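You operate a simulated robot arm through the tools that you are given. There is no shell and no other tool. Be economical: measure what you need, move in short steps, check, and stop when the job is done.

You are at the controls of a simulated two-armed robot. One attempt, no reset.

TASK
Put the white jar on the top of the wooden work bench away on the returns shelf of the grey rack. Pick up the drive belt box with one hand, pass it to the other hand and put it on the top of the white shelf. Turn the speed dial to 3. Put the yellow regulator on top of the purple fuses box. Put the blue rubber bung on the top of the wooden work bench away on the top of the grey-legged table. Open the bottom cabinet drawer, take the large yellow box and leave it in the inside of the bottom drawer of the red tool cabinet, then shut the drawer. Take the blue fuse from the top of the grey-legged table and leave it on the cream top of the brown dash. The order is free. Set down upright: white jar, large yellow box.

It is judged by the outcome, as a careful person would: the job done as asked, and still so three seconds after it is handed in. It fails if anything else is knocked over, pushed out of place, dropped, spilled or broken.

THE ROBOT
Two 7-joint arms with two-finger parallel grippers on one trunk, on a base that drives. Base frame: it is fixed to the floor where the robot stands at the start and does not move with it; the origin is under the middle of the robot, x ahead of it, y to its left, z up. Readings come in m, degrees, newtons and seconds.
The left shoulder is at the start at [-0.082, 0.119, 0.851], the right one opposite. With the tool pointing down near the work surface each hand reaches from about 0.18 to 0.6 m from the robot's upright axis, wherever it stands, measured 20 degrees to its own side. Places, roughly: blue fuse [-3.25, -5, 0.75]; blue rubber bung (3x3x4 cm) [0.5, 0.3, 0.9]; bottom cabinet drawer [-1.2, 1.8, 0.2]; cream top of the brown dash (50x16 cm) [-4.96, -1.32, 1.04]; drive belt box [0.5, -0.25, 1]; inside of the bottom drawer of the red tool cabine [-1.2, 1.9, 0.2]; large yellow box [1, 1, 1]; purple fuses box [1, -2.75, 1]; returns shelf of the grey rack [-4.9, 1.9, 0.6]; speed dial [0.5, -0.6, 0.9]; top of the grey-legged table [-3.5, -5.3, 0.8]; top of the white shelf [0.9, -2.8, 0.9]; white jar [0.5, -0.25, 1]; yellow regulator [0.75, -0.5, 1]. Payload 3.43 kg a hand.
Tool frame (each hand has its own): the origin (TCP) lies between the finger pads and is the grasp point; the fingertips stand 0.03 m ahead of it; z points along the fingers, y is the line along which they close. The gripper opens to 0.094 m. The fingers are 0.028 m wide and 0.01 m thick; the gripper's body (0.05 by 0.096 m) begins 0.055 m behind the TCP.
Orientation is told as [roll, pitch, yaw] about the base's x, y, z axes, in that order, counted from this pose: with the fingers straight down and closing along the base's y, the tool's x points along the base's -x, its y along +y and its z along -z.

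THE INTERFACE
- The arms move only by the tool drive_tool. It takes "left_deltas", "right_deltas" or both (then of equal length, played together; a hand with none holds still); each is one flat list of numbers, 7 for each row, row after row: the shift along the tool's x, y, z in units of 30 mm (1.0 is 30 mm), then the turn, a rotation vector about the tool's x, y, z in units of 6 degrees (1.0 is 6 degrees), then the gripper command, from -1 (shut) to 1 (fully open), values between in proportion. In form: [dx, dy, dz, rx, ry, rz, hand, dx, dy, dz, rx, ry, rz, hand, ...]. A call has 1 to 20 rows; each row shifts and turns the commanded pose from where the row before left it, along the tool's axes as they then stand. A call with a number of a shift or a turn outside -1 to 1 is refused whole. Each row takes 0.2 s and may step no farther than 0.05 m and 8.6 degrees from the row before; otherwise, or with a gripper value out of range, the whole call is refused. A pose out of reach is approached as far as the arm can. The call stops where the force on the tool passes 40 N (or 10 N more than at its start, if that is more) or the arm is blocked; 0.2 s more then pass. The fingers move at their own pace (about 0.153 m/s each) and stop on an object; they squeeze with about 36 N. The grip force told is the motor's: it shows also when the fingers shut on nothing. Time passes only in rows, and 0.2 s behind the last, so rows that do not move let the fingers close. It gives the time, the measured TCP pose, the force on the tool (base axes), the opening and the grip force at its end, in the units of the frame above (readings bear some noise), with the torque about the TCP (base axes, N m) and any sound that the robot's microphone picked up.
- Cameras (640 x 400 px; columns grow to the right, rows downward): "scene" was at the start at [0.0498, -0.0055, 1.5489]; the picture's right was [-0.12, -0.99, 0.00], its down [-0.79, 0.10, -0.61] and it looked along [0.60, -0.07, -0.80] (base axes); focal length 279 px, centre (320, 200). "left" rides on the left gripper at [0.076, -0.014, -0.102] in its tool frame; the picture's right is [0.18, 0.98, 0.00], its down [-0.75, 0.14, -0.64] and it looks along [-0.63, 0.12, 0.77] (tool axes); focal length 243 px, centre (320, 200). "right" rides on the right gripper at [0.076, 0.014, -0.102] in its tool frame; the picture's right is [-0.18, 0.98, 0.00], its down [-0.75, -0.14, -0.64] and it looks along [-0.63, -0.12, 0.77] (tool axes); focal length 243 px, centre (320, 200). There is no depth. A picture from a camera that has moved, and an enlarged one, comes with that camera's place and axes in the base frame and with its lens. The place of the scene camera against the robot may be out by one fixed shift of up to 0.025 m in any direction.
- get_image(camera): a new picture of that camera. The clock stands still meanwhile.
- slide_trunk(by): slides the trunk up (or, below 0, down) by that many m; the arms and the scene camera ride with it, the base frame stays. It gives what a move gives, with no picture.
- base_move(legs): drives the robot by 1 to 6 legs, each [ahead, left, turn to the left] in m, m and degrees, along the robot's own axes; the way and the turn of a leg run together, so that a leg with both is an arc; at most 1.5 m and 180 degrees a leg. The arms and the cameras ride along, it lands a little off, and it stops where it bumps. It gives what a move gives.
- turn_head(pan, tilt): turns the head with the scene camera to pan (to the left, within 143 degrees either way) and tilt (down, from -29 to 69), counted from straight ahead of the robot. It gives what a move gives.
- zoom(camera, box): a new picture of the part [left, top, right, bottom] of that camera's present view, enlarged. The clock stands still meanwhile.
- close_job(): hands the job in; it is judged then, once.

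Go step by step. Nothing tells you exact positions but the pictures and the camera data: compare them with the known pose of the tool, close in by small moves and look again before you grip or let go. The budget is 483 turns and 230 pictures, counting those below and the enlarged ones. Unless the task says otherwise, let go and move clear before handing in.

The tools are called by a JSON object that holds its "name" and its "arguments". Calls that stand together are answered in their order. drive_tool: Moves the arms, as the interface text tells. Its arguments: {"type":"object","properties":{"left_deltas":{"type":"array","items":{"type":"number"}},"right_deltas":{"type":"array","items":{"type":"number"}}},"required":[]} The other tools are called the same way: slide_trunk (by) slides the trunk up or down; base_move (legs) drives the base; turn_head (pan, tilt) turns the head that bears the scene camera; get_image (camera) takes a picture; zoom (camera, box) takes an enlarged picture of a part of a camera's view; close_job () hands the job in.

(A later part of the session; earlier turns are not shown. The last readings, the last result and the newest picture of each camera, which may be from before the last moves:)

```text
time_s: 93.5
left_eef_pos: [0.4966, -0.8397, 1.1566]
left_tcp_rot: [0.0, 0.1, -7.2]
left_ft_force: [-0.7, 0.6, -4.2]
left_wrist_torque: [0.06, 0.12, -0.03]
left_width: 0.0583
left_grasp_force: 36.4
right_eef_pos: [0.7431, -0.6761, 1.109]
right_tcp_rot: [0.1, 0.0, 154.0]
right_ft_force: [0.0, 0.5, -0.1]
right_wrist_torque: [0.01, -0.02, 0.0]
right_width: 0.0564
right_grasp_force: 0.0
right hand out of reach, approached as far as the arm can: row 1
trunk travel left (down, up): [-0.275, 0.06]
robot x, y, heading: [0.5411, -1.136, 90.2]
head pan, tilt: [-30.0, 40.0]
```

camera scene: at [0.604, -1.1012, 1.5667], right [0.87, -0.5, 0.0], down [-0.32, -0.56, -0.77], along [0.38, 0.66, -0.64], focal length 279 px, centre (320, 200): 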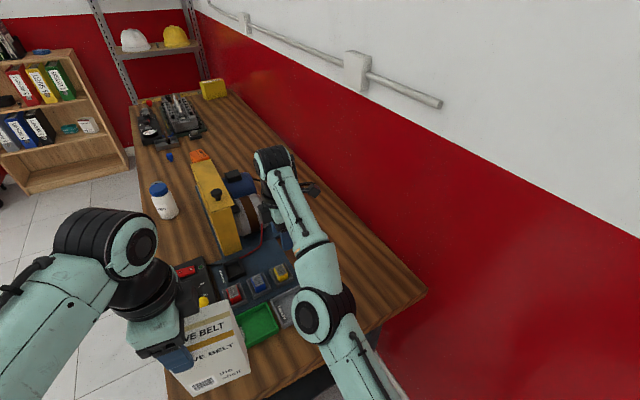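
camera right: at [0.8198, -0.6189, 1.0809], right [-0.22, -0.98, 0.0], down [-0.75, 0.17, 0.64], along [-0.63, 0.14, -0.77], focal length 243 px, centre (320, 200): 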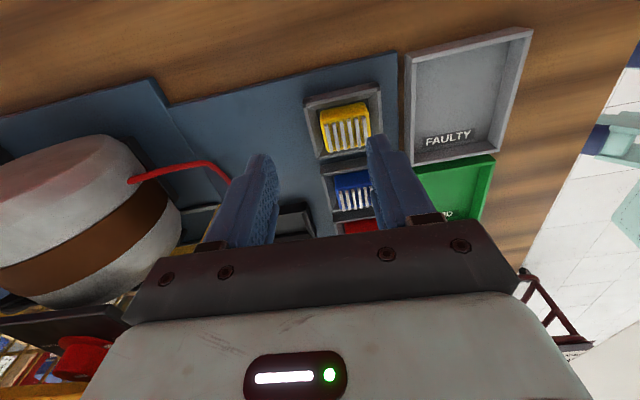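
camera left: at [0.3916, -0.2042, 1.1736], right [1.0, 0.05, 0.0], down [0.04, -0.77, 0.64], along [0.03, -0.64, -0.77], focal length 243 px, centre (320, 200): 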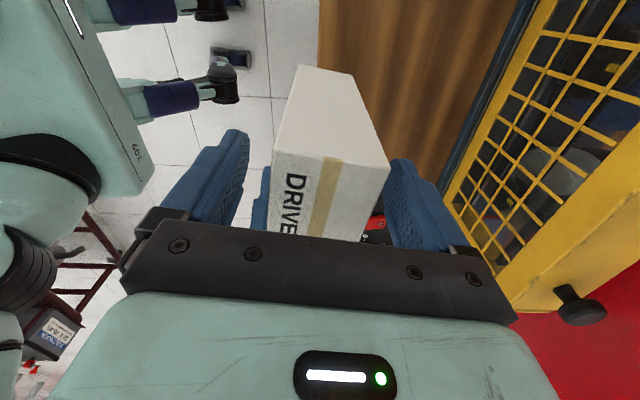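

The wrist limit was the issue. I rotate the hand the other way round (toward base yaw ≈ -2) at a nearer place.

{"name": "drive_tool", "arguments": {"right_deltas": [-0.3, 0.5, 0, 0, 0, 1, 0.2, -0.3, 0.5, 0, 0, 0, 1, 0.2, -0.3, 0.5, 0, 0, 0, 1, 0.2, 0, 0, 0, 0, 0, 1, 0.2, 0, 0, 0, 0, 0, 1, 0.2, 0, 0, 0, 0, 0, 1, 0.2, 0, 0, 0, 0, 0, 1, 0.2, 0, 0, 0, 0, 0, 1, 0.2, 0, 0, 0, 0, 0, 1, 0.2, 0, 0, 0, 0, 0, 1, 0.2, 0, 0, 0, 0, 0, 1, 0.2, 0, 0, 0, 0, 0, 1, 0.2, 0, 0, 0, 0, 0, 1, 0.2, 0, 0, 0, 0, 0, 1, 0.2, 0, 0, 0, 0, 0, 1, 0.2, 0, 0, 0, 0, 0, 1, 0.2, 0, 0, 0, 0, 0, 1, 0.2, 0, 0, 0, 0, 0, 1, 0.2, 0, 0, 0, 0, 0, 1, 0.2, 0, 0, 0, 0, 0, 1, 0.2]}}

{"name": "drive_tool", "arguments": {"right_deltas": [0, 0, 0, 0, 0, 1, 0.2, 0, 0, 0, 0, 0, 1, 0.2, 0, 0, 0, 0, 0, 1, 0.2, 0, 0, 0, 0, 0, 1, 0.2, 0, 0, 0, 0, 0, 1, 0.2, 0, 0, 0, 0, 0, 1, 0.2]}}

{"name": "get_image", "arguments": {"camera": "right"}}

```text
time_s: 97.7
left_eef_pos: [0.4965, -0.8393, 1.1559]
left_tcp_rot: [0.0, 0.0, -7.2]
left_ft_force: [-0.4, -0.3, -2.9]
left_wrist_torque: [0.02, 0.11, -0.05]
left_width: 0.0582
left_grasp_force: 36.1
right_eef_pos: [0.6966, -0.6985, 1.1095]
right_tcp_rot: [0.0, 0.0, 34.0]
right_ft_force: [0.5, -1.4, 0.5]
right_wrist_torque: [0.05, 0.03, 0.01]
right_width: 0.0564
right_grasp_force: 0.1
trunk travel left (down, up): [-0.275, 0.06]
robot x, y, heading: [0.5405, -1.137, 89.9]
head pan, tilt: [-30.0, 40.0]
```

```text
time_s: 99.0
left_eef_pos: [0.4973, -0.8386, 1.1553]
left_tcp_rot: [-0.1, 0.0, -7.2]
left_ft_force: [0.1, 0.3, -4.1]
left_wrist_torque: [0.0, 0.14, 0.0]
left_width: 0.058
left_grasp_force: 35.9
right_eef_pos: [0.6957, -0.7, 1.1083]
right_tcp_rot: [0.1, 0.0, -1.8]
right_ft_force: [0.2, -0.9, -0.1]
right_wrist_torque: [0.01, 0.04, 0.02]
right_width: 0.0565
right_grasp_force: 0.0
trunk travel left (down, up): [-0.275, 0.06]
robot x, y, heading: [0.5412, -1.1328, 89.8]
head pan, tilt: [-30.0, 40.0]
```

```text
169 pictures are left
camera right: at [0.6198, -0.6828, 1.2097], right [0.22, 0.98, 0.0], down [0.75, -0.17, 0.64], along [0.63, -0.14, -0.77], focal length 243 px, centre (320, 200)
```

right: 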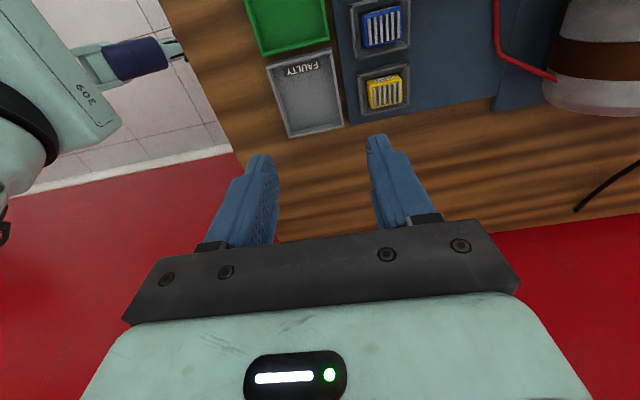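

Two opposite views put the yellow block's top centre at (0.7325,-0.622,~0.88). Descend above it.

{"name": "drive_tool", "arguments": {"right_deltas": [-0.23, 0.53, 0.9, 0, 0, 0, 0.2, -0.23, 0.53, 0.9, 0, 0, 0, 0.2, -0.23, 0.53, 0.9, 0, 0, 0, 0.2, -0.23, 0.53, 0.9, 0, 0, 0, 0.2, -0.23, 0.53, 0.9, 0, 0, 0, 0.2]}}

{"name": "get_image", "arguments": {"camera": "right"}}

```text
time_s: 100.2
left_eef_pos: [0.4957, -0.8395, 1.1564]
left_tcp_rot: [-0.1, -0.1, -7.2]
left_ft_force: [-0.6, -0.1, -4.3]
left_wrist_torque: [0.0, 0.12, 0.02]
left_width: 0.0582
left_grasp_force: 35.7
right_eef_pos: [0.7329, -0.6214, 0.9721]
right_tcp_rot: [0.0, -0.1, -1.8]
right_ft_force: [0.3, 0.4, -0.6]
right_wrist_torque: [-0.01, -0.02, 0.03]
right_width: 0.0561
right_grasp_force: 0.1
trunk travel left (down, up): [-0.275, 0.06]
robot x, y, heading: [0.5395, -1.1346, 90.1]
head pan, tilt: [-30.0, 40.0]
```

```text
168 pictures are left
camera right: at [0.6572, -0.6046, 1.0732], right [0.22, 0.98, 0.0], down [0.75, -0.17, 0.64], along [0.63, -0.14, -0.77], focal length 243 px, centre (320, 200)
```

right: 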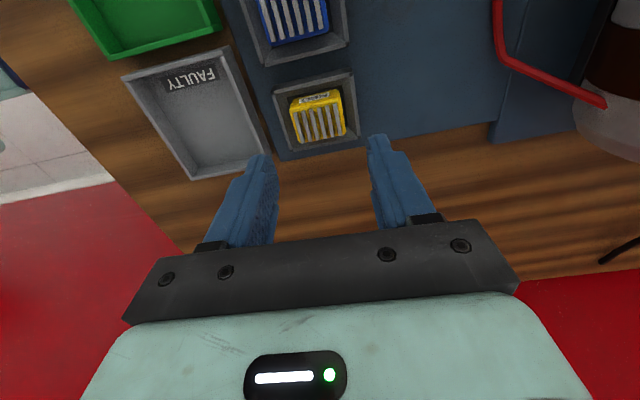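

{"name": "zoom", "arguments": {"camera": "right", "box": [250, 60, 390, 160]}}

```text
4.00 times, centred on (320, 110) of right
camera zoom: at [0.6572, -0.6046, 1.0732], right [0.22, 0.98, 0.0], down [0.75, -0.17, 0.64], along [0.63, -0.14, -0.77], focal length 970 px, centre (320, 560)
```

zoom: 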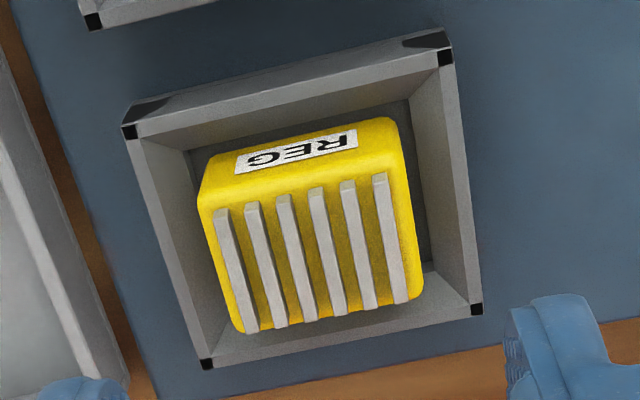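

Aligned. Descend to just above block, then feel for the compartment wall in small steps.

{"name": "drive_tool", "arguments": {"right_deltas": [0.03, 0, 1, 0, 0, 0, 0.15, 0, 0, 0.9, 0, 0, 0, 0.15]}}

{"name": "zoom", "arguments": {"camera": "right", "box": [200, 80, 440, 230]}}

```text
time_s: 100.8
left_eef_pos: [0.4955, -0.839, 1.1557]
left_tcp_rot: [0.0, 0.0, -7.2]
left_ft_force: [-0.4, -0.5, -4.5]
left_wrist_torque: [0.01, 0.13, 0.0]
left_width: 0.0578
left_grasp_force: 35.9
right_eef_pos: [0.7315, -0.6202, 0.9153]
right_tcp_rot: [0.0, 0.0, -1.8]
right_ft_force: [-0.4, -0.4, -0.7]
right_wrist_torque: [0.0, 0.02, -0.01]
right_width: 0.0541
right_grasp_force: 0.0
trunk travel left (down, up): [-0.275, 0.06]
robot x, y, heading: [0.5428, -1.1317, 90.2]
head pan, tilt: [-30.0, 40.0]
```

```text
2.67 times, centred on (320, 155) of right
camera zoom: at [0.6559, -0.6033, 1.0168], right [0.22, 0.98, 0.0], down [0.75, -0.17, 0.64], along [0.63, -0.14, -0.77], focal length 647 px, centre (320, 320)
```

zoom: 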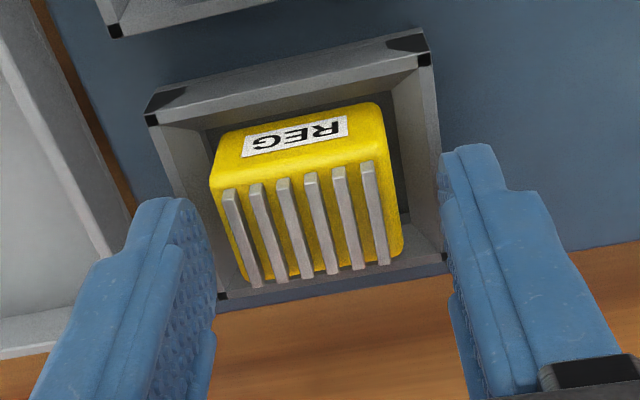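

{"name": "drive_tool", "arguments": {"right_deltas": [0, -0.12, 0.17, 0, 0, 0, 0.15]}}

{"name": "drive_tool", "arguments": {"right_deltas": [0, 0, 0.15, 0, 0, 0, 0.15]}}

{"name": "zoom", "arguments": {"camera": "right", "box": [200, 80, 440, 230]}}

```text
time_s: 101.2
left_eef_pos: [0.4958, -0.8388, 1.1544]
left_tcp_rot: [0.1, -0.1, -7.3]
left_ft_force: [-0.7, -0.2, -4.6]
left_wrist_torque: [0.01, 0.12, -0.02]
left_width: 0.0579
left_grasp_force: 36.1
right_eef_pos: [0.7337, -0.6238, 0.911]
right_tcp_rot: [-0.1, 0.0, -1.9]
right_ft_force: [-0.2, 0.4, 0.0]
right_wrist_torque: [-0.01, 0.01, -0.01]
right_width: 0.0541
right_grasp_force: 0.1
trunk travel left (down, up): [-0.275, 0.06]
robot x, y, heading: [0.5434, -1.1362, 89.6]
head pan, tilt: [-30.0, 40.0]
```

```text
time_s: 101.7
left_eef_pos: [0.4956, -0.8396, 1.1564]
left_tcp_rot: [0.0, 0.0, -7.2]
left_ft_force: [-0.5, 0.5, -3.9]
left_wrist_torque: [0.0, 0.13, -0.02]
left_width: 0.0579
left_grasp_force: 35.8
right_eef_pos: [0.7336, -0.6244, 0.9091]
right_tcp_rot: [0.3, -0.1, -1.9]
right_ft_force: [1.1, 0.7, 14.9]
right_wrist_torque: [-0.44, 0.03, 0.13]
right_width: 0.0535
right_grasp_force: 0.1
trunk travel left (down, up): [-0.275, 0.06]
robot x, y, heading: [0.5407, -1.1376, 89.9]
head pan, tilt: [-30.0, 40.0]
```

```text
2.67 times, centred on (320, 155) of right
camera zoom: at [0.6571, -0.6081, 1.0108], right [0.22, 0.98, 0.01], down [0.75, -0.17, 0.64], along [0.63, -0.13, -0.77], focal length 647 px, centre (320, 320)
```

zoom: 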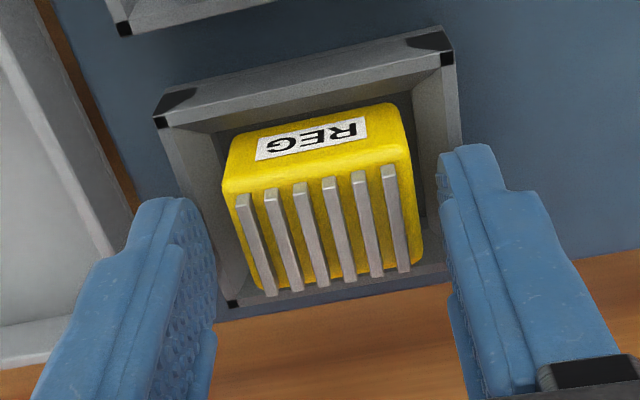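

Contact with the compartment wall at tips z≈0.879. Back 2 mm and close.

{"name": "drive_tool", "arguments": {"right_deltas": [0, 0, -0.1, 0, 0, 0, 0, 0, 0, 0, 0, 0, 0, -0.3, 0, 0, 0, 0, 0, 0, -1, 0, 0, 0, 0, 0, 0, -1]}}

{"name": "zoom", "arguments": {"camera": "right", "box": [200, 80, 440, 230]}}

```text
time_s: 102.7
left_eef_pos: [0.4963, -0.84, 1.1545]
left_tcp_rot: [0.0, -0.1, -7.2]
left_ft_force: [-0.8, -0.7, -4.3]
left_wrist_torque: [0.0, 0.12, 0.03]
left_width: 0.058
left_grasp_force: 36.3
right_eef_pos: [0.7329, -0.625, 0.9095]
right_tcp_rot: [0.0, 0.0, -1.8]
right_ft_force: [-1.6, -1.4, 8.5]
right_wrist_torque: [-0.22, 0.04, -0.07]
right_width: 0.0392
right_grasp_force: 35.8
trunk travel left (down, up): [-0.275, 0.06]
robot x, y, heading: [0.5428, -1.1394, 90.0]
head pan, tilt: [-30.0, 40.0]
```

```text
2.67 times, centred on (320, 155) of right
camera zoom: at [0.6572, -0.6077, 1.0106], right [0.22, 0.98, 0.0], down [0.75, -0.17, 0.64], along [0.63, -0.14, -0.77], focal length 647 px, centre (320, 320)
```

zoom: 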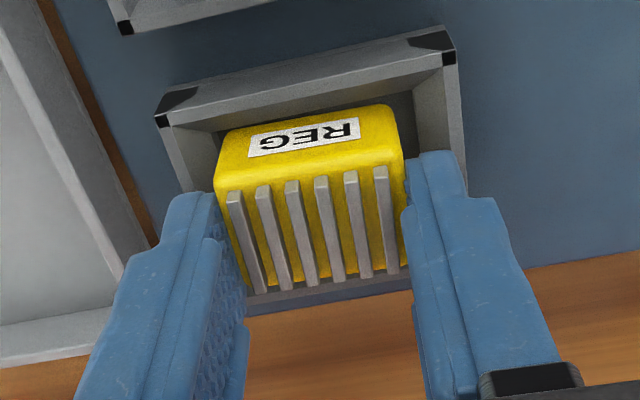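

Gripping at 39 mm. Lift slowly.

{"name": "drive_tool", "arguments": {"right_deltas": [0, 0, -0.3, 0, 0, 0, -1, 0, 0, -0.5, 0, 0, 0, -1, 0, 0, -0.7, 0, 0, 0, -1, 0, 0, -0.9, 0, 0, 0, -1, 0, 0, -0.9, 0, 0, 0, -1, 0, 0, -0.9, 0, 0, 0, -1]}}

{"name": "get_image", "arguments": {"camera": "right"}}

```text
time_s: 104.0
left_eef_pos: [0.4965, -0.8387, 1.1552]
left_tcp_rot: [-0.1, 0.1, -7.2]
left_ft_force: [0.7, -0.2, -4.1]
left_wrist_torque: [0.03, 0.11, -0.02]
left_width: 0.0581
left_grasp_force: 36.1
right_eef_pos: [0.7333, -0.6218, 1.0349]
right_tcp_rot: [0.0, -0.1, -1.9]
right_ft_force: [0.1, -0.6, -0.1]
right_wrist_torque: [-0.01, 0.03, 0.04]
right_width: 0.0392
right_grasp_force: 36.5
trunk travel left (down, up): [-0.275, 0.06]
robot x, y, heading: [0.5397, -1.1389, 90.1]
head pan, tilt: [-30.0, 40.0]
```

```text
163 pictures are left
camera right: at [0.6579, -0.6051, 1.1368], right [0.22, 0.98, 0.0], down [0.75, -0.16, 0.64], along [0.63, -0.14, -0.77], focal length 243 px, centre (320, 200)
```

right: 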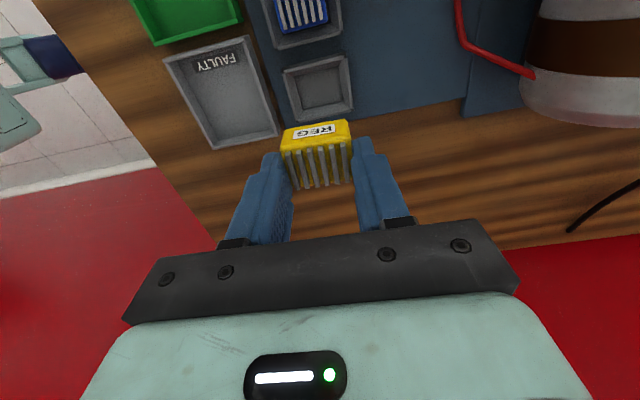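

Regulator held. Retract the arm, back off from the bench and turn toward the shelf area.

{"name": "drive_tool", "arguments": {"right_deltas": [0.3, -0.87, -0.6, 0, 0, 0, -1, 0.3, -0.87, -0.6, 0, 0, 0, -1, 0.3, -0.87, -0.6, 0, 0, 0, -1, 0.3, -0.87, -0.6, 0, 0, 0, -1, 0.3, -0.87, -0.6, 0, 0, 0, -1]}}

{"name": "base_move", "arguments": {"legs": [[-0.5, 0.6, 0], [0, 0, -90]]}}

{"name": "turn_head", "arguments": {"pan": -45, "tilt": 25}}

{"name": "get_image", "arguments": {"camera": "scene"}}

```text
time_s: 105.2
left_eef_pos: [0.4965, -0.8406, 1.1551]
left_tcp_rot: [-0.1, 0.0, -7.3]
left_ft_force: [0.1, -0.1, -4.1]
left_wrist_torque: [0.04, 0.08, 0.0]
left_width: 0.0581
left_grasp_force: 35.9
right_eef_pos: [0.6831, -0.7538, 1.1234]
right_tcp_rot: [0.0, -0.1, -1.8]
right_ft_force: [1.1, -0.7, -0.7]
right_wrist_torque: [0.0, 0.01, -0.01]
right_width: 0.0387
right_grasp_force: 36.0
trunk travel left (down, up): [-0.275, 0.06]
robot x, y, heading: [0.5435, -1.1342, 90.1]
head pan, tilt: [-30.0, 40.0]
```

```text
time_s: 114.8
left_eef_pos: [0.236, -1.5994, 1.1557]
left_tcp_rot: [0.1, 0.0, -94.1]
left_ft_force: [0.1, 0.1, -4.6]
left_wrist_torque: [0.1, 0.01, -0.01]
left_width: 0.0583
left_grasp_force: 35.7
right_eef_pos: [0.3329, -1.7805, 1.1237]
right_tcp_rot: [0.0, 0.0, -88.8]
right_ft_force: [-0.1, 0.1, -0.1]
right_wrist_torque: [-0.01, 0.0, 0.0]
right_width: 0.0392
right_grasp_force: 36.2
trunk travel left (down, up): [-0.275, 0.06]
robot x, y, heading: [-0.0537, -1.6608, 3.2]
head pan, tilt: [-30.0, 40.0]
```

```text
time_s: 115.5
left_eef_pos: [0.2359, -1.5979, 1.1552]
left_tcp_rot: [0.1, 0.1, -93.9]
left_ft_force: [-0.4, 0.5, -4.7]
left_wrist_torque: [0.12, -0.03, 0.01]
left_width: 0.0579
left_grasp_force: 36.0
right_eef_pos: [0.3329, -1.781, 1.1243]
right_tcp_rot: [-0.1, 0.0, -88.7]
right_ft_force: [0.4, 0.6, -0.9]
right_wrist_torque: [-0.01, -0.01, 0.01]
right_width: 0.0388
right_grasp_force: 36.3
trunk travel left (down, up): [-0.275, 0.06]
robot x, y, heading: [-0.0567, -1.6602, 3.5]
head pan, tilt: [-45.0, 25.0]
```

```text
162 pictures are left
camera scene: at [-0.0114, -1.7205, 1.5899], right [-0.67, -0.75, 0.0], down [-0.32, 0.28, -0.91], along [0.68, -0.6, -0.42], focal length 279 px, centre (320, 200)
```

scene: 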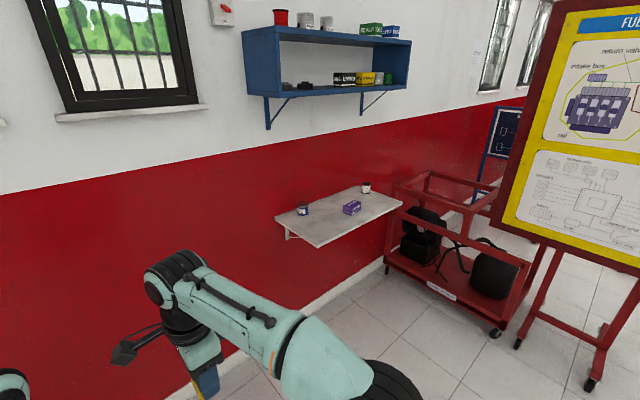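

White shelf spans x 0.75–1.09, y -2.38…-3.03; purple box near (0.87,-2.72). Drive in front of it.

{"name": "base_move", "arguments": {"legs": [[0, 0, -3.3], [0, -0.9, 0], [0.35, 0, 0]]}}

{"name": "turn_head", "arguments": {"pan": -5, "tilt": 45}}

{"name": "get_image", "arguments": {"camera": "scene"}}

{"name": "get_image", "arguments": {"camera": "right"}}

```text
time_s: 126.3
left_eef_pos: [0.569, -2.5497, 1.1551]
left_tcp_rot: [-0.1, 0.0, -97.7]
left_ft_force: [0.6, -0.9, -3.8]
left_wrist_torque: [0.07, -0.04, 0.03]
left_width: 0.0581
left_grasp_force: 36.3
right_eef_pos: [0.6547, -2.7372, 1.1245]
right_tcp_rot: [-0.2, 0.0, -92.4]
right_ft_force: [0.1, 0.0, -0.4]
right_wrist_torque: [0.03, -0.02, -0.02]
right_width: 0.0389
right_grasp_force: 36.1
trunk travel left (down, up): [-0.275, 0.06]
robot x, y, heading: [0.2731, -2.5948, -0.5]
head pan, tilt: [-45.0, 25.0]
```

```text
time_s: 127.3
left_eef_pos: [0.5694, -2.5504, 1.1548]
left_tcp_rot: [0.1, 0.0, -97.7]
left_ft_force: [-0.2, -0.7, -4.1]
left_wrist_torque: [0.14, -0.01, 0.01]
left_width: 0.058
left_grasp_force: 36.0
right_eef_pos: [0.6529, -2.7374, 1.1246]
right_tcp_rot: [-0.1, 0.0, -92.3]
right_ft_force: [-0.5, -0.5, -0.5]
right_wrist_torque: [-0.03, -0.04, 0.0]
right_width: 0.0393
right_grasp_force: 36.2
trunk travel left (down, up): [-0.275, 0.06]
robot x, y, heading: [0.2711, -2.5908, -0.4]
head pan, tilt: [-5.0, 45.0]
```

```text
161 pictures are left
camera scene: at [0.3304, -2.5962, 1.5594], right [-0.1, -1.0, 0.0], down [-0.7, 0.07, -0.71], along [0.7, -0.07, -0.71], focal length 279 px, centre (320, 200)
```

scene: 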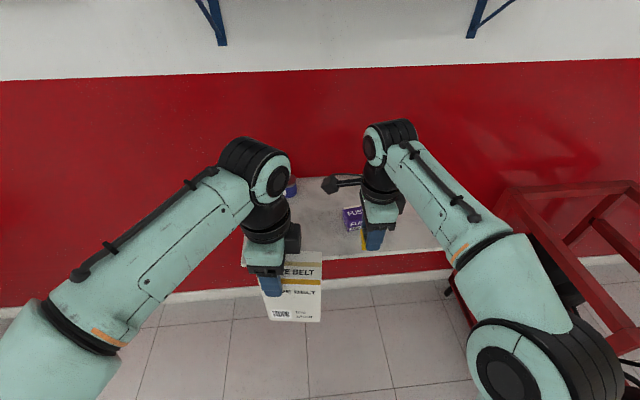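

```text
160 pictures are left
camera right: at [0.671, -2.6615, 1.2259], right [0.97, -0.22, 0.0], down [-0.17, -0.75, 0.64], along [-0.14, -0.63, -0.77], focal length 243 px, centre (320, 200)
```

right: 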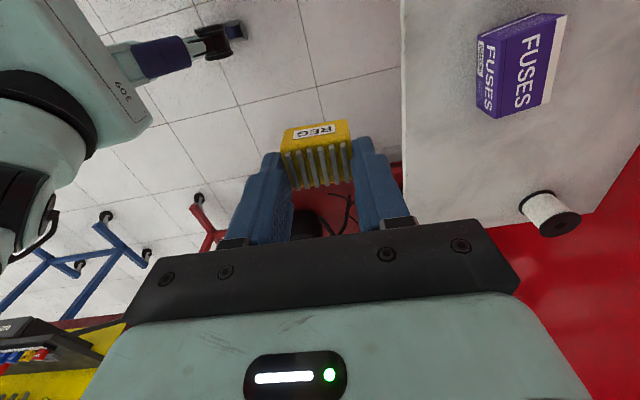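

{"name": "base_move", "arguments": {"legs": [[0.14, -0.02, 0]]}}

{"name": "get_image", "arguments": {"camera": "right"}}

```text
time_s: 128.7
left_eef_pos: [0.7066, -2.5707, 1.1555]
left_tcp_rot: [-0.2, -0.1, -97.8]
left_ft_force: [0.0, -0.1, -4.3]
left_wrist_torque: [0.11, 0.0, -0.03]
left_width: 0.0583
left_grasp_force: 35.8
right_eef_pos: [0.7912, -2.7575, 1.124]
right_tcp_rot: [0.0, 0.1, -92.4]
right_ft_force: [0.3, 0.1, -0.6]
right_wrist_torque: [0.01, 0.01, 0.02]
right_width: 0.039
right_grasp_force: 36.3
trunk travel left (down, up): [-0.275, 0.06]
robot x, y, heading: [0.4131, -2.6183, -0.5]
head pan, tilt: [-5.0, 45.0]
```

```text
159 pictures are left
camera right: at [0.8083, -2.6831, 1.2259], right [0.97, -0.22, 0.0], down [-0.17, -0.75, 0.64], along [-0.14, -0.63, -0.77], focal length 243 px, centre (320, 200)
```

right: 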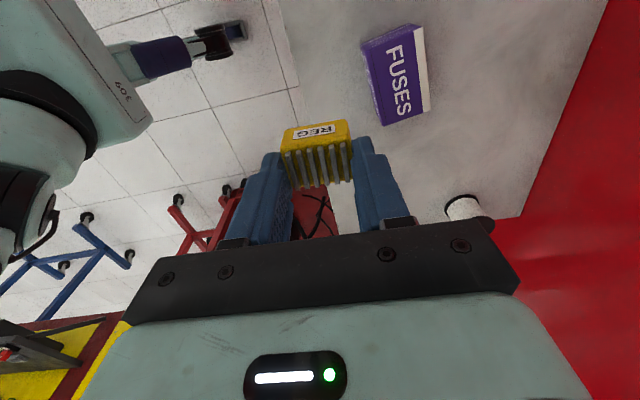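

Purple box top centre ≈ (0.890,-2.772), z≈0.919. Move the regulator above it.

{"name": "drive_tool", "arguments": {"right_deltas": [-0.07, 0.66, 0.8, 0, 0, 0, -1, -0.07, 0.66, 0.8, 0, 0, 0, -1, -0.07, 0.66, 0.8, 0, 0, 0, -1, -0.07, 0.66, 0.8, 0, 0, 0, -1, -0.07, 0.66, 0.8, 0, 0, 0, -1]}}

{"name": "get_image", "arguments": {"camera": "right"}}

{"name": "get_image", "arguments": {"camera": "scene"}}

```text
time_s: 129.9
left_eef_pos: [0.7066, -2.5707, 1.1549]
left_tcp_rot: [-0.1, 0.0, -97.7]
left_ft_force: [-0.4, -0.2, -4.1]
left_wrist_torque: [0.16, -0.03, 0.03]
left_width: 0.0583
left_grasp_force: 35.8
right_eef_pos: [0.8905, -2.7744, 1.0068]
right_tcp_rot: [0.0, 0.0, -92.4]
right_ft_force: [-0.8, 0.8, -0.5]
right_wrist_torque: [0.0, 0.0, 0.0]
right_width: 0.039
right_grasp_force: 35.9
trunk travel left (down, up): [-0.275, 0.06]
robot x, y, heading: [0.4081, -2.6119, -0.5]
head pan, tilt: [-5.0, 45.0]
```

```text
158 pictures are left
camera right: at [0.9082, -2.6991, 1.1071], right [0.97, -0.22, 0.0], down [-0.17, -0.75, 0.64], along [-0.14, -0.63, -0.77], focal length 243 px, centre (320, 200)
```

right: 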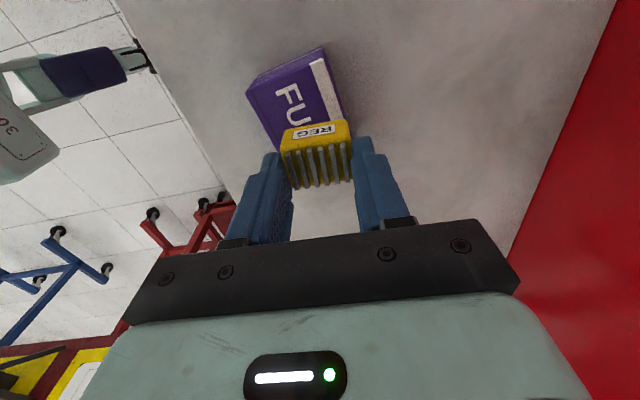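

```text
157 pictures are left
camera scene: at [0.4686, -2.6174, 1.5594], right [-0.1, -1.0, 0.0], down [-0.7, 0.07, -0.71], along [0.7, -0.07, -0.71], focal length 279 px, centre (320, 200)
```

scene: 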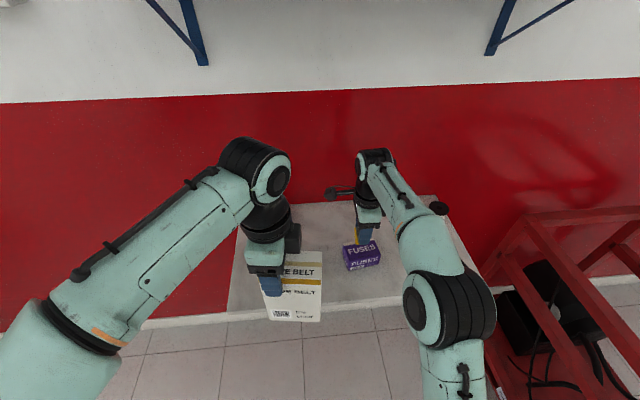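

{"name": "zoom", "arguments": {"camera": "right", "box": [220, 30, 400, 200]}}

{"name": "zoom", "arguments": {"camera": "scene", "box": [320, 190, 420, 290]}}

```text
2.35 times, centred on (310, 115) of right
camera zoom: at [0.9082, -2.6991, 1.1071], right [0.97, -0.22, 0.0], down [-0.17, -0.75, 0.64], along [-0.14, -0.63, -0.77], focal length 571 px, centre (344, 400)
```

zoom: 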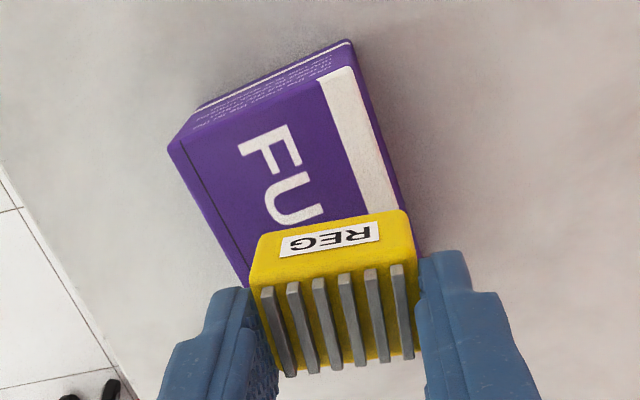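

```text
4.00 times, centred on (370, 240) of scene
camera zoom: at [0.4686, -2.6174, 1.5594], right [-0.1, -1.0, 0.0], down [-0.7, 0.07, -0.71], along [0.7, -0.07, -0.71], focal length 1118 px, centre (120, 40)
```

zoom: 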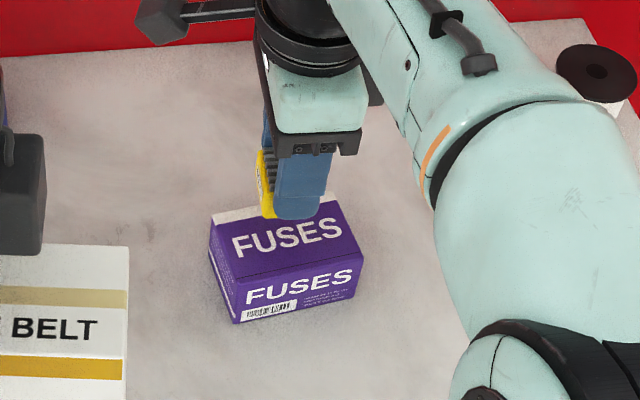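

{"name": "drive_tool", "arguments": {"right_deltas": [-0.15, -0.19, 0.4, 0, 0, 0, -1, -0.15, -0.19, 0.4, 0, 0, 0, -1]}}

{"name": "zoom", "arguments": {"camera": "right", "box": [220, 30, 400, 200]}}

{"name": "zoom", "arguments": {"camera": "scene", "box": [320, 190, 420, 290]}}

```text
time_s: 130.5
left_eef_pos: [0.7067, -2.5717, 1.1558]
left_tcp_rot: [-0.1, 0.0, -97.7]
left_ft_force: [-0.6, 0.1, -4.4]
left_wrist_torque: [0.13, 0.01, 0.03]
left_width: 0.0579
left_grasp_force: 35.5
right_eef_pos: [0.878, -2.7831, 0.9799]
right_tcp_rot: [0.0, 0.0, -92.4]
right_ft_force: [1.3, 0.1, -0.6]
right_wrist_torque: [-0.02, -0.01, -0.01]
right_width: 0.0389
right_grasp_force: 36.6
trunk travel left (down, up): [-0.275, 0.06]
robot x, y, heading: [0.4091, -2.6141, -0.6]
head pan, tilt: [-5.0, 45.0]
```

```text
2.35 times, centred on (310, 115) of right
camera zoom: at [0.8958, -2.7073, 1.082], right [0.97, -0.22, 0.0], down [-0.17, -0.75, 0.64], along [-0.14, -0.63, -0.77], focal length 571 px, centre (344, 400)
```

zoom: 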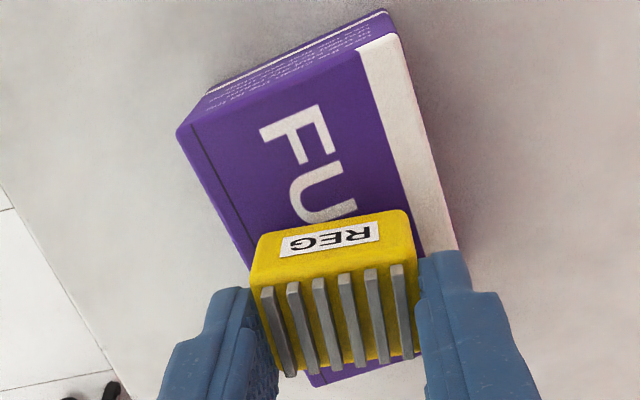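

```text
4.00 times, centred on (370, 240) of scene
camera zoom: at [0.4677, -2.6174, 1.5594], right [-0.1, -1.0, 0.0], down [-0.7, 0.07, -0.71], along [0.7, -0.07, -0.71], focal length 1118 px, centre (120, 40)
```

zoom: 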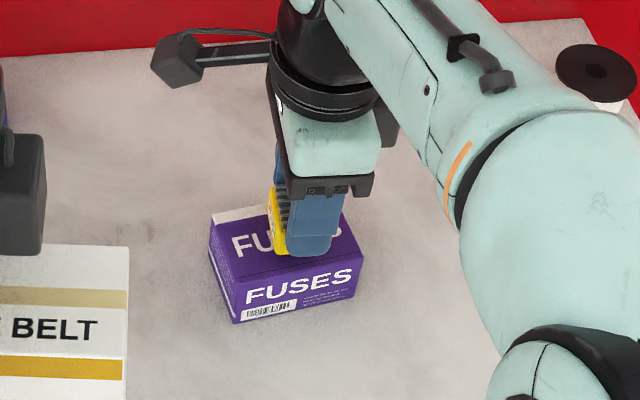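

{"name": "drive_tool", "arguments": {"right_deltas": [0, -0.05, 0.25, 0, 0, 0, -1]}}

{"name": "drive_tool", "arguments": {"right_deltas": [0, 0, 0.15, 0, 0, 0, -1]}}

```text
time_s: 130.9
left_eef_pos: [0.7052, -2.5704, 1.1546]
left_tcp_rot: [-0.1, -0.1, -97.7]
left_ft_force: [-0.2, 0.7, -4.3]
left_wrist_torque: [0.09, 0.02, 0.03]
left_width: 0.058
left_grasp_force: 35.9
right_eef_pos: [0.8781, -2.7821, 0.9727]
right_tcp_rot: [0.0, 0.0, -92.4]
right_ft_force: [0.5, -0.2, -0.4]
right_wrist_torque: [0.0, -0.03, -0.02]
right_width: 0.0388
right_grasp_force: 35.8
trunk travel left (down, up): [-0.275, 0.06]
robot x, y, heading: [0.4111, -2.6131, -0.4]
head pan, tilt: [-5.0, 45.0]
```

```text
time_s: 131.3
left_eef_pos: [0.7057, -2.5712, 1.1563]
left_tcp_rot: [0.0, 0.0, -97.6]
left_ft_force: [-0.3, 0.2, -3.8]
left_wrist_torque: [0.13, -0.03, 0.04]
left_width: 0.058
left_grasp_force: 36.0
right_eef_pos: [0.8763, -2.7825, 0.9734]
right_tcp_rot: [0.4, 0.1, -92.5]
right_ft_force: [1.2, -2.3, 20.3]
right_wrist_torque: [-0.03, 0.13, -0.02]
right_width: 0.0389
right_grasp_force: 35.8
trunk travel left (down, up): [-0.275, 0.06]
robot x, y, heading: [0.412, -2.6161, -0.4]
head pan, tilt: [-5.0, 45.0]
```

Contact. Ease, open, rise.

{"name": "drive_tool", "arguments": {"right_deltas": [0, 0, -0.12, 0, 0, 0, -1, 0, 0, 0, 0, 0, 0, -0.05, 0, 0, 0, 0, 0, 0, 0.2, 0, 0, 0, 0, 0, 0, 0.3, 0, 0, -0.5, 0, 0, 0, 0.3, 0, 0, -1, 0, 0, 0, 0.3, 0, 0, -1, 0, 0, 0, 0.3, 0, 0, -1, 0, 0, 0, 0.3]}}

{"name": "get_image", "arguments": {"camera": "right"}}

{"name": "zoom", "arguments": {"camera": "scene", "box": [220, 150, 440, 300]}}

```text
time_s: 133.1
left_eef_pos: [0.706, -2.5719, 1.1554]
left_tcp_rot: [0.0, 0.0, -97.6]
left_ft_force: [0.1, 0.5, -4.8]
left_wrist_torque: [0.1, -0.04, 0.02]
left_width: 0.0583
left_grasp_force: 35.9
right_eef_pos: [0.8753, -2.7793, 1.0759]
right_tcp_rot: [-0.1, 0.0, -92.2]
right_ft_force: [0.4, 0.4, 0.1]
right_wrist_torque: [-0.02, 0.02, -0.01]
right_width: 0.0611
right_grasp_force: 0.0
trunk travel left (down, up): [-0.275, 0.06]
robot x, y, heading: [0.4161, -2.609, -0.4]
head pan, tilt: [-5.0, 45.0]
```

```text
152 pictures are left
camera right: at [0.8923, -2.7043, 1.1776], right [0.97, -0.22, 0.0], down [-0.17, -0.75, 0.64], along [-0.14, -0.63, -0.77], focal length 243 px, centre (320, 200)
```

right: 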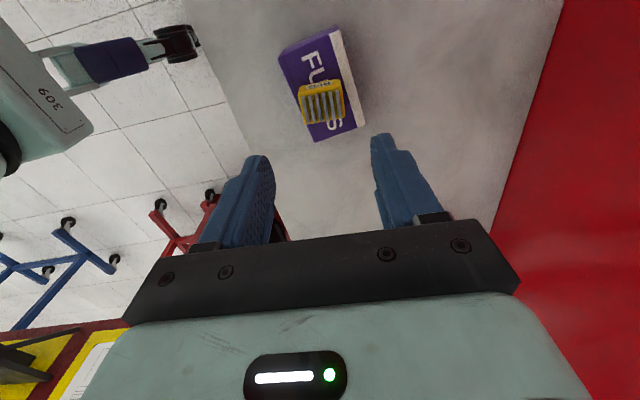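

```text
2.67 times, centred on (330, 225) of scene
camera zoom: at [0.4675, -2.6172, 1.5594], right [-0.1, -1.0, 0.0], down [-0.7, 0.07, -0.71], along [0.7, -0.07, -0.71], focal length 745 px, centre (293, 133)
```

zoom: 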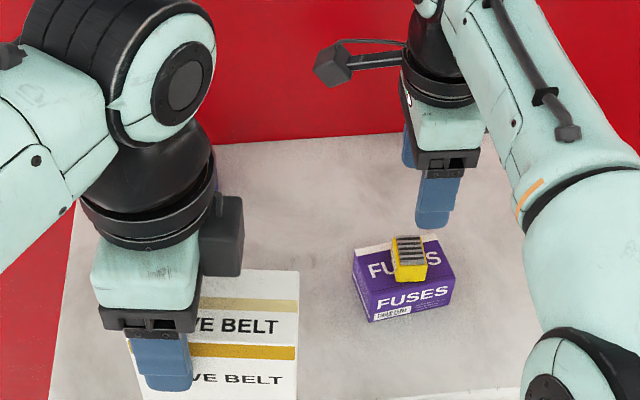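

Regulator sits on the purple box. Now withdraw the right hand and carry the belt box over the shelf with the left.

{"name": "drive_tool", "arguments": {"right_deltas": [0, 0, -1, 0, 0, 0, 0.3, 0, 0, -1, 0, 0, 0, 0.3, -0.2, -1, 0, 0, 0, 0, 0.3, -0.2, -1, 0, 0, 0, 0, 0.3, -0.2, -1, 0, 0, 0, 0, 0.3, -0.2, -1, 0, 0, 0, 0, 0.3, -0.2, -1, 0, 0, 0, 0, 0.3], "left_deltas": [0, 0, 0, 0, 0, 0, -1, 0, 0, 0, 0, 0, 0, -1, 0.15, 0.97, 0, 0, 0, 0, -1, 0.15, 0.97, 0, 0, 0, 0, -1, 0.15, 0.97, 0, 0, 0, 0, -1, 0.15, 0.97, 0, 0, 0, 0, -1, 0.15, 0.97, 0, 0, 0, 0, -1]}}

{"name": "get_image", "arguments": {"camera": "left"}}

{"name": "get_image", "arguments": {"camera": "scene"}}

```text
time_s: 134.7
left_eef_pos: [0.8331, -2.5714, 1.1525]
left_tcp_rot: [0.0, 0.0, -97.8]
left_ft_force: [0.0, 0.8, -4.6]
left_wrist_torque: [0.12, -0.01, 0.0]
left_width: 0.0583
left_grasp_force: 36.1
left hand out of reach, approached as far as the arm can: row 7
right_eef_pos: [0.7255, -2.8081, 1.1259]
right_tcp_rot: [0.0, 0.0, -92.4]
right_ft_force: [0.7, -0.3, 0.5]
right_wrist_torque: [0.04, -0.05, 0.04]
right_width: 0.0611
right_grasp_force: 0.1
right hand out of reach, approached as far as the arm can: row 2
trunk travel left (down, up): [-0.275, 0.06]
robot x, y, heading: [0.411, -2.6121, -0.6]
head pan, tilt: [-5.0, 45.0]
```

```text
150 pictures are left
camera left: at [0.8299, -2.4936, 1.2549], right [1.0, 0.05, 0.0], down [0.04, -0.77, 0.64], along [0.03, -0.64, -0.77], focal length 243 px, centre (320, 200)
```

left: 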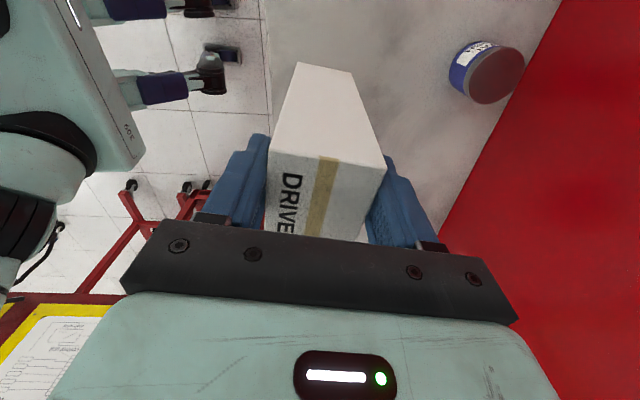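

```text
149 pictures are left
camera scene: at [0.4661, -2.6175, 1.5594], right [-0.1, -1.0, 0.0], down [-0.7, 0.07, -0.71], along [0.7, -0.07, -0.71], focal length 279 px, centre (320, 200)
```

scene: 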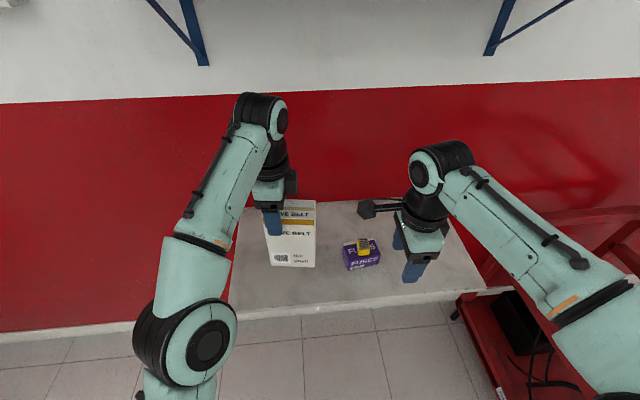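

{"name": "drive_tool", "arguments": {"left_deltas": [0, 0, 0.9, 0, 0, 0, -1, 0, 0, 0.9, 0, 0, 0, -1, 0, 0, 0.9, 0, 0, 0, -1]}}

{"name": "zoom", "arguments": {"camera": "scene", "box": [200, 150, 420, 300]}}

```text
time_s: 135.5
left_eef_pos: [0.8326, -2.5673, 1.0729]
left_tcp_rot: [-0.2, 0.1, -97.8]
left_ft_force: [0.5, -0.4, -4.7]
left_wrist_torque: [0.15, -0.03, -0.02]
left_width: 0.0581
left_grasp_force: 36.0
right_eef_pos: [0.7258, -2.8087, 1.1258]
right_tcp_rot: [0.0, 0.0, -92.4]
right_ft_force: [-0.4, 0.7, -0.2]
right_wrist_torque: [0.01, -0.02, 0.02]
right_width: 0.0611
right_grasp_force: 0.1
trunk travel left (down, up): [-0.275, 0.06]
robot x, y, heading: [0.4096, -2.6107, -0.6]
head pan, tilt: [-5.0, 45.0]
```

```text
2.67 times, centred on (310, 225) of scene
camera zoom: at [0.4679, -2.6172, 1.5594], right [-0.1, -1.0, 0.0], down [-0.7, 0.07, -0.71], along [0.7, -0.07, -0.71], focal length 745 px, centre (347, 133)
```

zoom: 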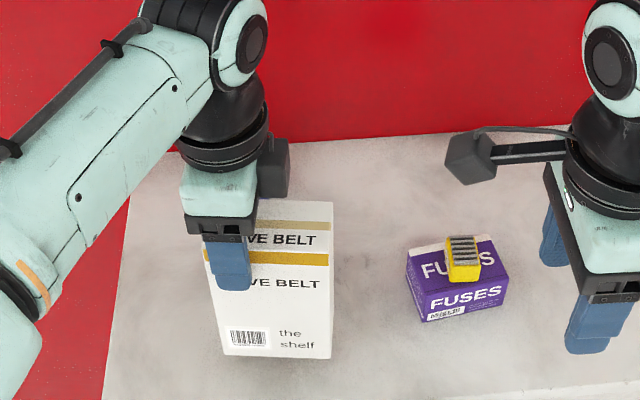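

{"name": "drive_tool", "arguments": {"left_deltas": [0, 0, 0.6, 0, 0, 0, -1]}}

{"name": "drive_tool", "arguments": {"left_deltas": [0, 0, 0.25, 0, 0, 0, -1]}}

{"name": "drive_tool", "arguments": {"left_deltas": [0, 0, 0.2, 0, 0, 0, -1]}}

```text
time_s: 135.9
left_eef_pos: [0.8351, -2.5671, 1.0554]
left_tcp_rot: [0.0, 0.1, -97.8]
left_ft_force: [-0.5, 0.1, -4.0]
left_wrist_torque: [0.12, -0.03, 0.02]
left_width: 0.0581
left_grasp_force: 36.3
right_eef_pos: [0.7264, -2.8077, 1.1259]
right_tcp_rot: [0.0, 0.0, -92.4]
right_ft_force: [0.3, 0.3, -0.1]
right_wrist_torque: [-0.01, 0.06, 0.02]
right_width: 0.061
right_grasp_force: 0.0
trunk travel left (down, up): [-0.275, 0.06]
robot x, y, heading: [0.4064, -2.6125, -0.6]
head pan, tilt: [-5.0, 45.0]
```

```text
time_s: 136.3
left_eef_pos: [0.8342, -2.5676, 1.0479]
left_tcp_rot: [0.1, 0.0, -97.7]
left_ft_force: [-0.2, 0.5, -3.8]
left_wrist_torque: [0.14, 0.07, -0.02]
left_width: 0.0581
left_grasp_force: 36.2
right_eef_pos: [0.7253, -2.8103, 1.126]
right_tcp_rot: [0.0, 0.0, -92.4]
right_ft_force: [-0.3, -0.4, -0.3]
right_wrist_torque: [-0.01, -0.02, -0.01]
right_width: 0.0611
right_grasp_force: 0.1
trunk travel left (down, up): [-0.275, 0.06]
robot x, y, heading: [0.4123, -2.6145, -0.6]
head pan, tilt: [-5.0, 45.0]
```

```text
time_s: 136.7
left_eef_pos: [0.8321, -2.5685, 1.0423]
left_tcp_rot: [0.0, -0.1, -97.7]
left_ft_force: [0.4, -0.4, -3.8]
left_wrist_torque: [0.09, 0.03, 0.01]
left_width: 0.058
left_grasp_force: 35.8
right_eef_pos: [0.7251, -2.8091, 1.1252]
right_tcp_rot: [-0.1, 0.0, -92.4]
right_ft_force: [-1.0, -1.3, 0.5]
right_wrist_torque: [-0.02, 0.0, -0.04]
right_width: 0.0611
right_grasp_force: 0.2
trunk travel left (down, up): [-0.275, 0.06]
robot x, y, heading: [0.4125, -2.6155, -0.5]
head pan, tilt: [-5.0, 45.0]
```

{"name": "drive_tool", "arguments": {"left_deltas": [0, 0, 0.25, 0, 0, 0, -1]}}

{"name": "drive_tool", "arguments": {"left_deltas": [0, 0, 0.2, 0, 0, 0, -1]}}

{"name": "zoom", "arguments": {"camera": "scene", "box": [200, 150, 420, 300]}}

```text
time_s: 137.1
left_eef_pos: [0.8337, -2.5663, 1.0402]
left_tcp_rot: [0.6, -0.2, -97.6]
left_ft_force: [1.6, 7.1, 28.2]
left_wrist_torque: [-0.5, 0.3, -0.11]
left_width: 0.0582
left_grasp_force: 36.2
right_eef_pos: [0.7237, -2.8076, 1.1273]
right_tcp_rot: [0.0, -0.1, -92.4]
right_ft_force: [0.4, -0.4, 0.8]
right_wrist_torque: [0.02, 0.0, 0.0]
right_width: 0.0613
right_grasp_force: 0.1
trunk travel left (down, up): [-0.275, 0.06]
robot x, y, heading: [0.4083, -2.6156, -0.4]
head pan, tilt: [-5.0, 45.0]
```

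```text
time_s: 137.5
left_eef_pos: [0.8329, -2.5678, 1.0311]
left_tcp_rot: [0.4, 0.0, -97.7]
left_ft_force: [2.6, 3.0, 32.3]
left_wrist_torque: [0.07, 0.33, -0.08]
left_width: 0.0582
left_grasp_force: 36.1
right_eef_pos: [0.7243, -2.8086, 1.1264]
right_tcp_rot: [0.0, 0.0, -92.4]
right_ft_force: [-0.1, 0.0, -0.7]
right_wrist_torque: [0.0, -0.02, -0.03]
right_width: 0.061
right_grasp_force: 0.1
trunk travel left (down, up): [-0.275, 0.06]
robot x, y, heading: [0.4068, -2.6118, -0.8]
head pan, tilt: [-5.0, 45.0]
```

```text
2.67 times, centred on (310, 225) of scene
camera zoom: at [0.4657, -2.6172, 1.5596], right [-0.1, -1.0, 0.0], down [-0.7, 0.07, -0.71], along [0.7, -0.07, -0.71], focal length 745 px, centre (347, 133)
```

zoom: 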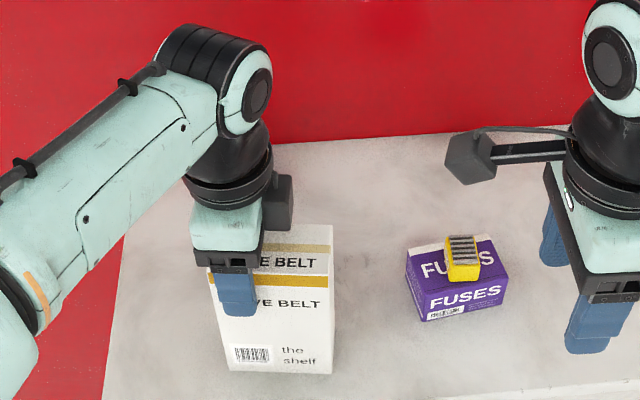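

Box is on the shelf. Ease, open and rise.

{"name": "drive_tool", "arguments": {"left_deltas": [0, 0, -0.15, 0, 0, 0, -1, 0, 0, 0, 0, 0, 0, 0.4, 0, 0, 0, 0, 0, 0, 0.5, 0, 0, -0.5, 0, 0, 0, 0.5, 0, 0, -1, 0, 0, 0, 0.5, 0, 0, -1, 0, 0, 0, 0.5, 0, 0, -1, 0, 0, 0, 0.5, 0, -1, 0, 0, 0, 0, 0.5, 0, -1, 0, 0, 0, 0, 0.5, 0, -1, 0, 0, 0, 0, 0.5, 0, -1, 0, 0, 0, 0, 0.5]}}

{"name": "get_image", "arguments": {"camera": "scene"}}

```text
time_s: 139.9
left_eef_pos: [0.7132, -2.5506, 1.1346]
left_tcp_rot: [0.0, 0.0, -97.7]
left_ft_force: [-0.1, 0.6, 0.3]
left_wrist_torque: [-0.01, -0.03, 0.01]
left_width: 0.0707
left_grasp_force: 0.1
right_eef_pos: [0.7252, -2.8099, 1.1263]
right_tcp_rot: [-0.1, 0.1, -92.4]
right_ft_force: [-0.3, 0.3, 0.5]
right_wrist_torque: [-0.02, -0.04, 0.04]
right_width: 0.0611
right_grasp_force: 0.1
trunk travel left (down, up): [-0.275, 0.06]
robot x, y, heading: [0.4097, -2.6119, -0.4]
head pan, tilt: [-5.0, 45.0]
```

```text
146 pictures are left
camera scene: at [0.4666, -2.6171, 1.5594], right [-0.1, -1.0, 0.0], down [-0.7, 0.07, -0.71], along [0.7, -0.07, -0.71], focal length 279 px, centre (320, 200)
```

scene: 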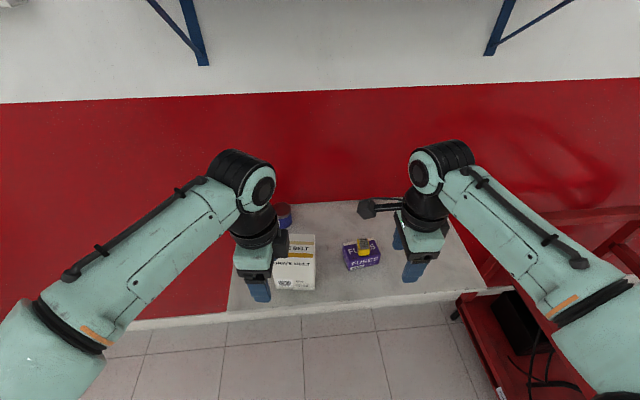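

Belt box and regulator are done. Drive back to the wooden bench, and look toward the grey rack.

{"name": "base_move", "arguments": {"legs": [[-0.5, 0, 0], [0, 1.3, 0], [0, 1.35, 0]]}}

{"name": "turn_head", "arguments": {"pan": 140, "tilt": 12}}

{"name": "get_image", "arguments": {"camera": "scene"}}

```text
time_s: 165.7
left_eef_pos: [0.1957, 0.1066, 1.1331]
left_tcp_rot: [0.0, 0.0, -96.7]
left_ft_force: [-0.3, 0.1, 0.4]
left_wrist_torque: [0.02, 0.01, -0.02]
left_width: 0.0702
left_grasp_force: 0.0
right_eef_pos: [0.2114, -0.1511, 1.1258]
right_tcp_rot: [0.0, -0.1, -91.4]
right_ft_force: [-0.5, 0.4, -0.1]
right_wrist_torque: [-0.02, -0.02, -0.02]
right_width: 0.061
right_grasp_force: 0.1
trunk travel left (down, up): [-0.275, 0.06]
robot x, y, heading: [-0.1044, 0.0402, 0.7]
head pan, tilt: [-5.0, 45.0]
```

```text
time_s: 167.9
left_eef_pos: [0.1961, 0.1064, 1.1335]
left_tcp_rot: [0.0, 0.0, -96.6]
left_ft_force: [-0.2, 0.3, -0.1]
left_wrist_torque: [0.01, 0.01, 0.04]
left_width: 0.0707
left_grasp_force: 0.1
right_eef_pos: [0.2105, -0.1511, 1.1261]
right_tcp_rot: [-0.1, 0.0, -91.4]
right_ft_force: [-0.4, 0.2, 1.1]
right_wrist_torque: [0.0, 0.04, -0.01]
right_width: 0.0611
right_grasp_force: 0.0
trunk travel left (down, up): [-0.275, 0.06]
robot x, y, heading: [-0.1061, 0.0412, 0.2]
head pan, tilt: [140.0, 12.0]
```

```text
145 pictures are left
camera scene: at [-0.203, 0.1017, 1.6111], right [0.64, 0.77, 0.0], down [0.16, -0.13, -0.98], along [-0.75, 0.62, -0.21], focal length 279 px, centre (320, 200)
```

scene: 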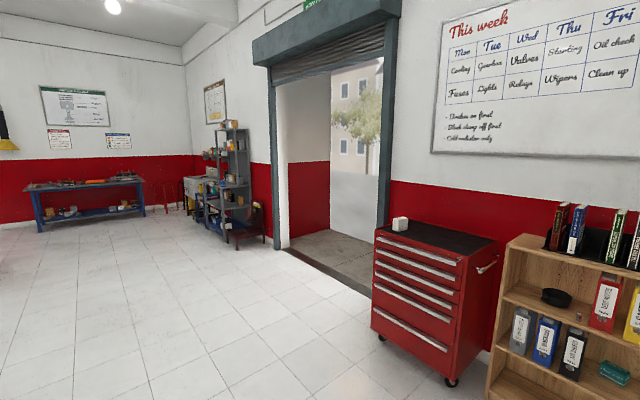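

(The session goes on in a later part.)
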